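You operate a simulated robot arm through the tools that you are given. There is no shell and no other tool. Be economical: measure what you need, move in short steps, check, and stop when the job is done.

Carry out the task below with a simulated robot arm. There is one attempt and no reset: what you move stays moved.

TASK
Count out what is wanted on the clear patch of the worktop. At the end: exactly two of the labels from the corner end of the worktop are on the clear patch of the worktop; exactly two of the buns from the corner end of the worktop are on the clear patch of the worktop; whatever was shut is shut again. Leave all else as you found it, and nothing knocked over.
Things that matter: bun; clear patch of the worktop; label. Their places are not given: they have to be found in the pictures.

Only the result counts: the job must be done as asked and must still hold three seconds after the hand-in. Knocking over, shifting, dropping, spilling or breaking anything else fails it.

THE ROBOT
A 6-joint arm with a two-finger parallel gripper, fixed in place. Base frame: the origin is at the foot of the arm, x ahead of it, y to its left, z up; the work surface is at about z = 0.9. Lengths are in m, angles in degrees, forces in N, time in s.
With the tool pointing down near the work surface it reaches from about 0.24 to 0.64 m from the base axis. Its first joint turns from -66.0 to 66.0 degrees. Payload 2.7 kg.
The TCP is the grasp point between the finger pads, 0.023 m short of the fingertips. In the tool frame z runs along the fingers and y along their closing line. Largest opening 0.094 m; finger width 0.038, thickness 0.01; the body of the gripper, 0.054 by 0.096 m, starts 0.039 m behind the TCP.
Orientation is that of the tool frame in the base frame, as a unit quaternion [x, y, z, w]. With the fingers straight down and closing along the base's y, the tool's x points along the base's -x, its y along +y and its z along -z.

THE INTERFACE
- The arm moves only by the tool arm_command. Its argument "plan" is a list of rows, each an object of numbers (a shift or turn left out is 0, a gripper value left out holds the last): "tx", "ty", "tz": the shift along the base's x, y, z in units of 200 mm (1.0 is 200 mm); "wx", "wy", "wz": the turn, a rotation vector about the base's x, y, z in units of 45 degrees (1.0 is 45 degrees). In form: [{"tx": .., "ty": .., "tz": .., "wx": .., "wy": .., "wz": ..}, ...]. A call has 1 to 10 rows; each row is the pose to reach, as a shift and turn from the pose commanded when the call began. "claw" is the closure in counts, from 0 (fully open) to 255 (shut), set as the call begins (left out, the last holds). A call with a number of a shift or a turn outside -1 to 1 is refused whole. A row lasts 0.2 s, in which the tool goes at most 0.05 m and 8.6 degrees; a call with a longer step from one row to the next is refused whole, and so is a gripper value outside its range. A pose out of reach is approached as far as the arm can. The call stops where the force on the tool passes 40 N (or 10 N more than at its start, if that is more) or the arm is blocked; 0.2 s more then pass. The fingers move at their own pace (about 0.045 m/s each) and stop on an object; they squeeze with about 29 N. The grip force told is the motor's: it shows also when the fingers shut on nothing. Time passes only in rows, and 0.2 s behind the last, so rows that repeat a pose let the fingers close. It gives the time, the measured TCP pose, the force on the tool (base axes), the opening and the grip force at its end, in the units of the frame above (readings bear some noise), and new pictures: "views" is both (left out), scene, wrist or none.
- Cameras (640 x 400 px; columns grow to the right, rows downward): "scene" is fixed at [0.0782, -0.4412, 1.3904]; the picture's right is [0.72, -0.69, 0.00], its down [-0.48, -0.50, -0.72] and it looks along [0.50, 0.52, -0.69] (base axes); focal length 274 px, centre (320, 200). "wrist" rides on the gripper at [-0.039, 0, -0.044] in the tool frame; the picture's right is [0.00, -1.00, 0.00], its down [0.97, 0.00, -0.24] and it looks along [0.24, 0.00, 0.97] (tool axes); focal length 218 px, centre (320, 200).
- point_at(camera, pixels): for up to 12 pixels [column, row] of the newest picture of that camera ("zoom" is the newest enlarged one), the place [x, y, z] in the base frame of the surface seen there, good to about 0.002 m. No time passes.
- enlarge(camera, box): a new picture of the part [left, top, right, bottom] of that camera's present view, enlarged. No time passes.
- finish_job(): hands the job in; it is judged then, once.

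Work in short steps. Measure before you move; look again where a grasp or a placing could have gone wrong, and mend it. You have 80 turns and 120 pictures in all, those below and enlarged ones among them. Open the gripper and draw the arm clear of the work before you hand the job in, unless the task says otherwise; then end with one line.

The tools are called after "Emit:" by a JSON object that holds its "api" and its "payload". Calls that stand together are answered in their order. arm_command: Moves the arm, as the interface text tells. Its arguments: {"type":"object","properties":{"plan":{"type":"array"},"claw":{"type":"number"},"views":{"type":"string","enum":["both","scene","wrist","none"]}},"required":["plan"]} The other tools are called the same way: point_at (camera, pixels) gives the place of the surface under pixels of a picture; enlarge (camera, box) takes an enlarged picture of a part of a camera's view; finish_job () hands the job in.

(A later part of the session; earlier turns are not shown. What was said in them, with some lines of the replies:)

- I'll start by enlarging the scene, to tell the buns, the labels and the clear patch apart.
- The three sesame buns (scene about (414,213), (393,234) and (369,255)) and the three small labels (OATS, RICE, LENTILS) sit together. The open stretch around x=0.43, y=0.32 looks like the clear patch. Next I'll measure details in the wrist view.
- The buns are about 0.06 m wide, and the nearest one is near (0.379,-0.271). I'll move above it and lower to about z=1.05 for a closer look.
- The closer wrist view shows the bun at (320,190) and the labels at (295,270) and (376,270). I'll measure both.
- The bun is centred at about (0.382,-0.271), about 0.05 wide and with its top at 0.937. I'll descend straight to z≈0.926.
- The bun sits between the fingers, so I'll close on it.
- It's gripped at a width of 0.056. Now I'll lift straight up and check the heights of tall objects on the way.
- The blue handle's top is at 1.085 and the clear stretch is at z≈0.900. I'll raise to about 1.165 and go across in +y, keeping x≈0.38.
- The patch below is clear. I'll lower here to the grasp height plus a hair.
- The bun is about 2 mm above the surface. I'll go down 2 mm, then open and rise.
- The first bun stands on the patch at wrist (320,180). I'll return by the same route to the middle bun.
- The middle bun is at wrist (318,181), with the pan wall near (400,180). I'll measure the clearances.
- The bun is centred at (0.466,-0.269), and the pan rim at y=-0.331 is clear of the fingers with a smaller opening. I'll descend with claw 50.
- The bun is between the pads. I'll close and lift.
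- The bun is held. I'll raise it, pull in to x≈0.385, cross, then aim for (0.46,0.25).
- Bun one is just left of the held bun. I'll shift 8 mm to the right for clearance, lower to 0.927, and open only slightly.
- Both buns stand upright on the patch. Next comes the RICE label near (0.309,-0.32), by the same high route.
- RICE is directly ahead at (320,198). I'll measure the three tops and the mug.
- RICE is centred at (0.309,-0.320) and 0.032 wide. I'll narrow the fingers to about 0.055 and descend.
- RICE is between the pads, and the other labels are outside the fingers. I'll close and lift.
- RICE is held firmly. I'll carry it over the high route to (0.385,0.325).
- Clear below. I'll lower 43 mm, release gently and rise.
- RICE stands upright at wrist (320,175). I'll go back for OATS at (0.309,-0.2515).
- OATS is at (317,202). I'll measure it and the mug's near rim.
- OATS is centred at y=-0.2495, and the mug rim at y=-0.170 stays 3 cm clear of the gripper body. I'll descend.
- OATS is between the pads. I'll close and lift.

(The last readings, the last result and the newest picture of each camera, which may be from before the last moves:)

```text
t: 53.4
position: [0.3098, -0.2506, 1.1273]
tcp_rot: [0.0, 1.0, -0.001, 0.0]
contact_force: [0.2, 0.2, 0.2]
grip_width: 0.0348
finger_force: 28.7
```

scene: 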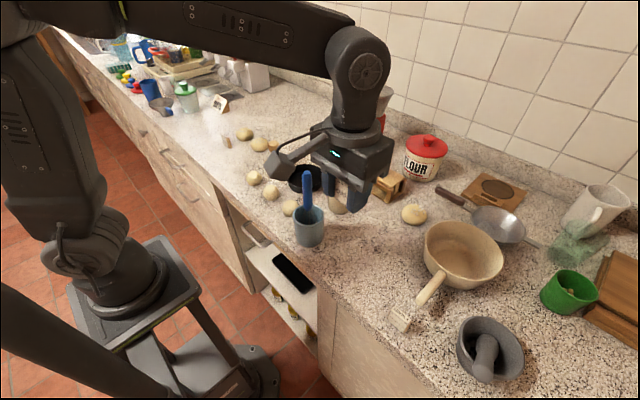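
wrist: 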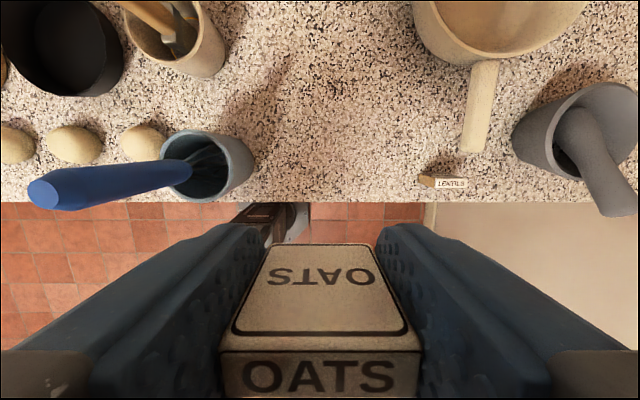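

OATS is held. I'll carry it to (0.386,0.247), beside RICE.

Emit:
{"api": "arm_command", "payload": {"plan": [{"tz": 0.19}, {"tx": 0.2, "tz": 0.19}, {"tx": 0.38, "ty": 0.1, "tz": 0.19}, {"tx": 0.38, "ty": 0.34, "tz": 0.19}, {"tx": 0.38, "ty": 0.58, "tz": 0.19}, {"tx": 0.38, "ty": 0.82, "tz": 0.19}, {"tx": 0.38, "ty": 1.0, "tz": 0.19}], "views": "none"}}

Emit:
{"api": "arm_command", "payload": {"plan": [{"ty": 0.24}, {"ty": 0.48}, {"ty": 0.72}, {"ty": 0.96}, {"ty": 1.0}], "views": "none"}}

Emit:
{"api": "arm_command", "payload": {"plan": [{"ty": 0.24}, {"ty": 0.48}, {"ty": 0.48, "tz": -0.24}, {"ty": 0.48, "tz": -0.48}, {"ty": 0.48, "tz": -0.72}, {"ty": 0.48, "tz": -0.92}, {"ty": 0.48, "tz": -0.98}, {"ty": 0.48, "tz": -0.98}]}}

```text
t: 55.0
position: [0.384, -0.0501, 1.167]
tcp_rot: [0.0, 1.0, 0.001, 0.001]
contact_force: [0.0, -0.2, 0.7]
grip_width: 0.0347
finger_force: 28.6
```

```text
t: 56.2
position: [0.3862, 0.1511, 1.1661]
tcp_rot: [0.0, 1.0, 0.001, 0.0]
contact_force: [-0.5, -0.8, 0.4]
grip_width: 0.0352
finger_force: 29.4
```

```text
t: 58.0
position: [0.3857, 0.2467, 0.9691]
tcp_rot: [0.0, 1.0, 0.0, -0.001]
contact_force: [0.2, 0.5, -0.2]
grip_width: 0.0349
finger_force: 29.3
```

scene: 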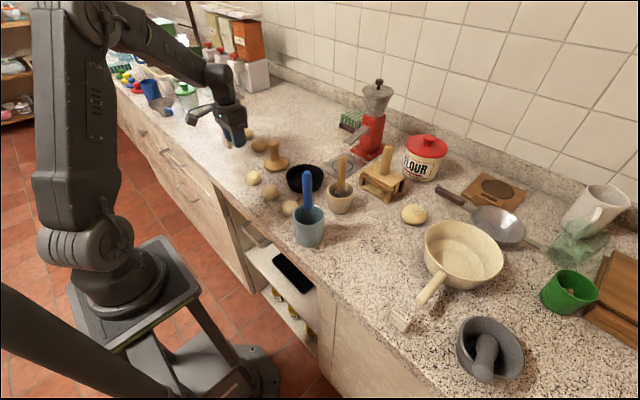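
wrist: 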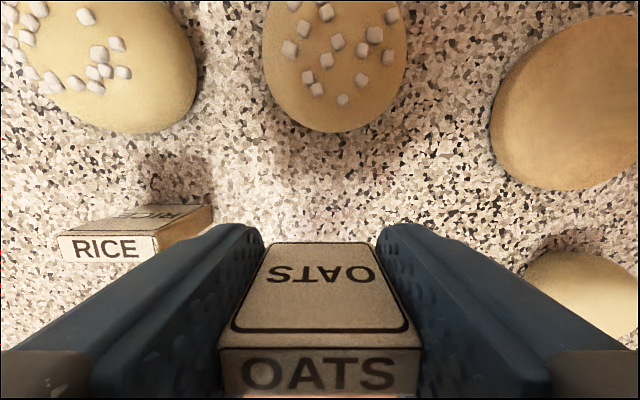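

It's clear below, with RICE to the left. I'll lower about 41 mm, release and rise.

Emit:
{"api": "arm_command", "payload": {"plan": [{"tz": -0.1}, {"tz": -0.17}, {"tz": -0.2}, {"tz": -0.212}, {"tz": -0.212}], "views": "none"}}

Emit:
{"api": "arm_command", "payload": {"plan": [{}, {}, {}, {"tz": 0.1}, {"tz": 0.3}, {"tz": 0.54}, {"tz": 0.78}, {"tz": 1.0}], "claw": 104}}

```text
t: 59.2
position: [0.3857, 0.2466, 0.9272]
tcp_rot: [0.0, 1.0, 0.001, -0.001]
contact_force: [0.3, 0.5, -0.4]
grip_width: 0.0345
finger_force: 28.8
```

```text
t: 61.0
position: [0.3853, 0.2459, 1.1278]
tcp_rot: [-0.001, 1.0, 0.0, 0.001]
contact_force: [-0.6, 0.6, -0.4]
grip_width: 0.0556
finger_force: 0.0
```

scene: 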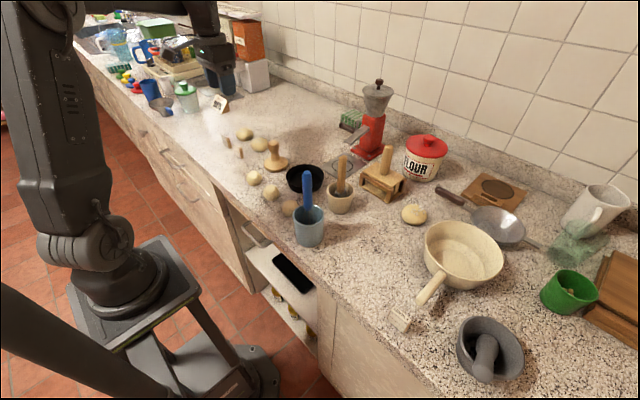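
wrist: 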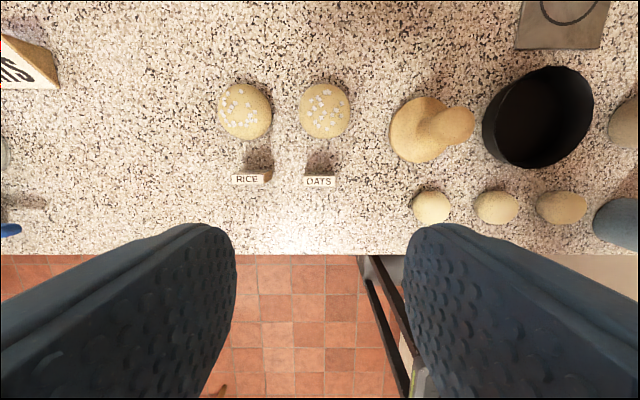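

Two buns and two labels stand on the clear patch, and the LENTILS label and third bun are still in their places. I'll open fully and draw up a bit.

Emit:
{"api": "arm_command", "payload": {"plan": [{"tz": 0.15}, {"tz": 0.3}, {"tz": 0.3}], "claw": 0, "views": "scene"}}

```text
t: 61.8
position: [0.3864, 0.246, 1.1873]
tcp_rot: [0.0, 1.0, 0.0, 0.0]
contact_force: [0.1, 0.0, 0.3]
grip_width: 0.0938
finger_force: 0.2
```

scene: 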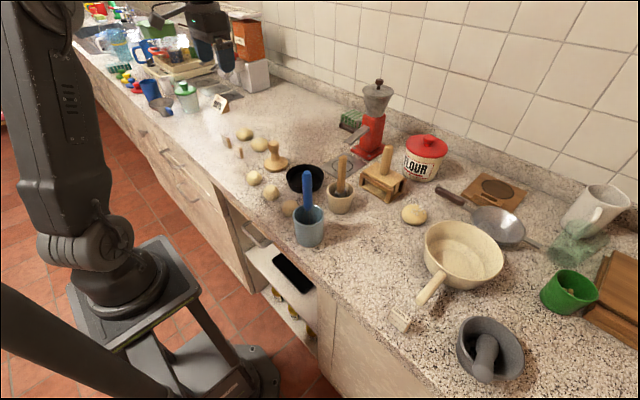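

The newest picture shows everything in place and the arm clear, so I'm handing in.

Emit:
{"api": "finish_job", "payload": {}}

```text
The job is handed in.
```

I put two sesame buns and two labels (RICE and OATS) upright on the clear patch of the worktop. Nothing else was moved or knocked over, nothing had to be opened, and the job is handed in.
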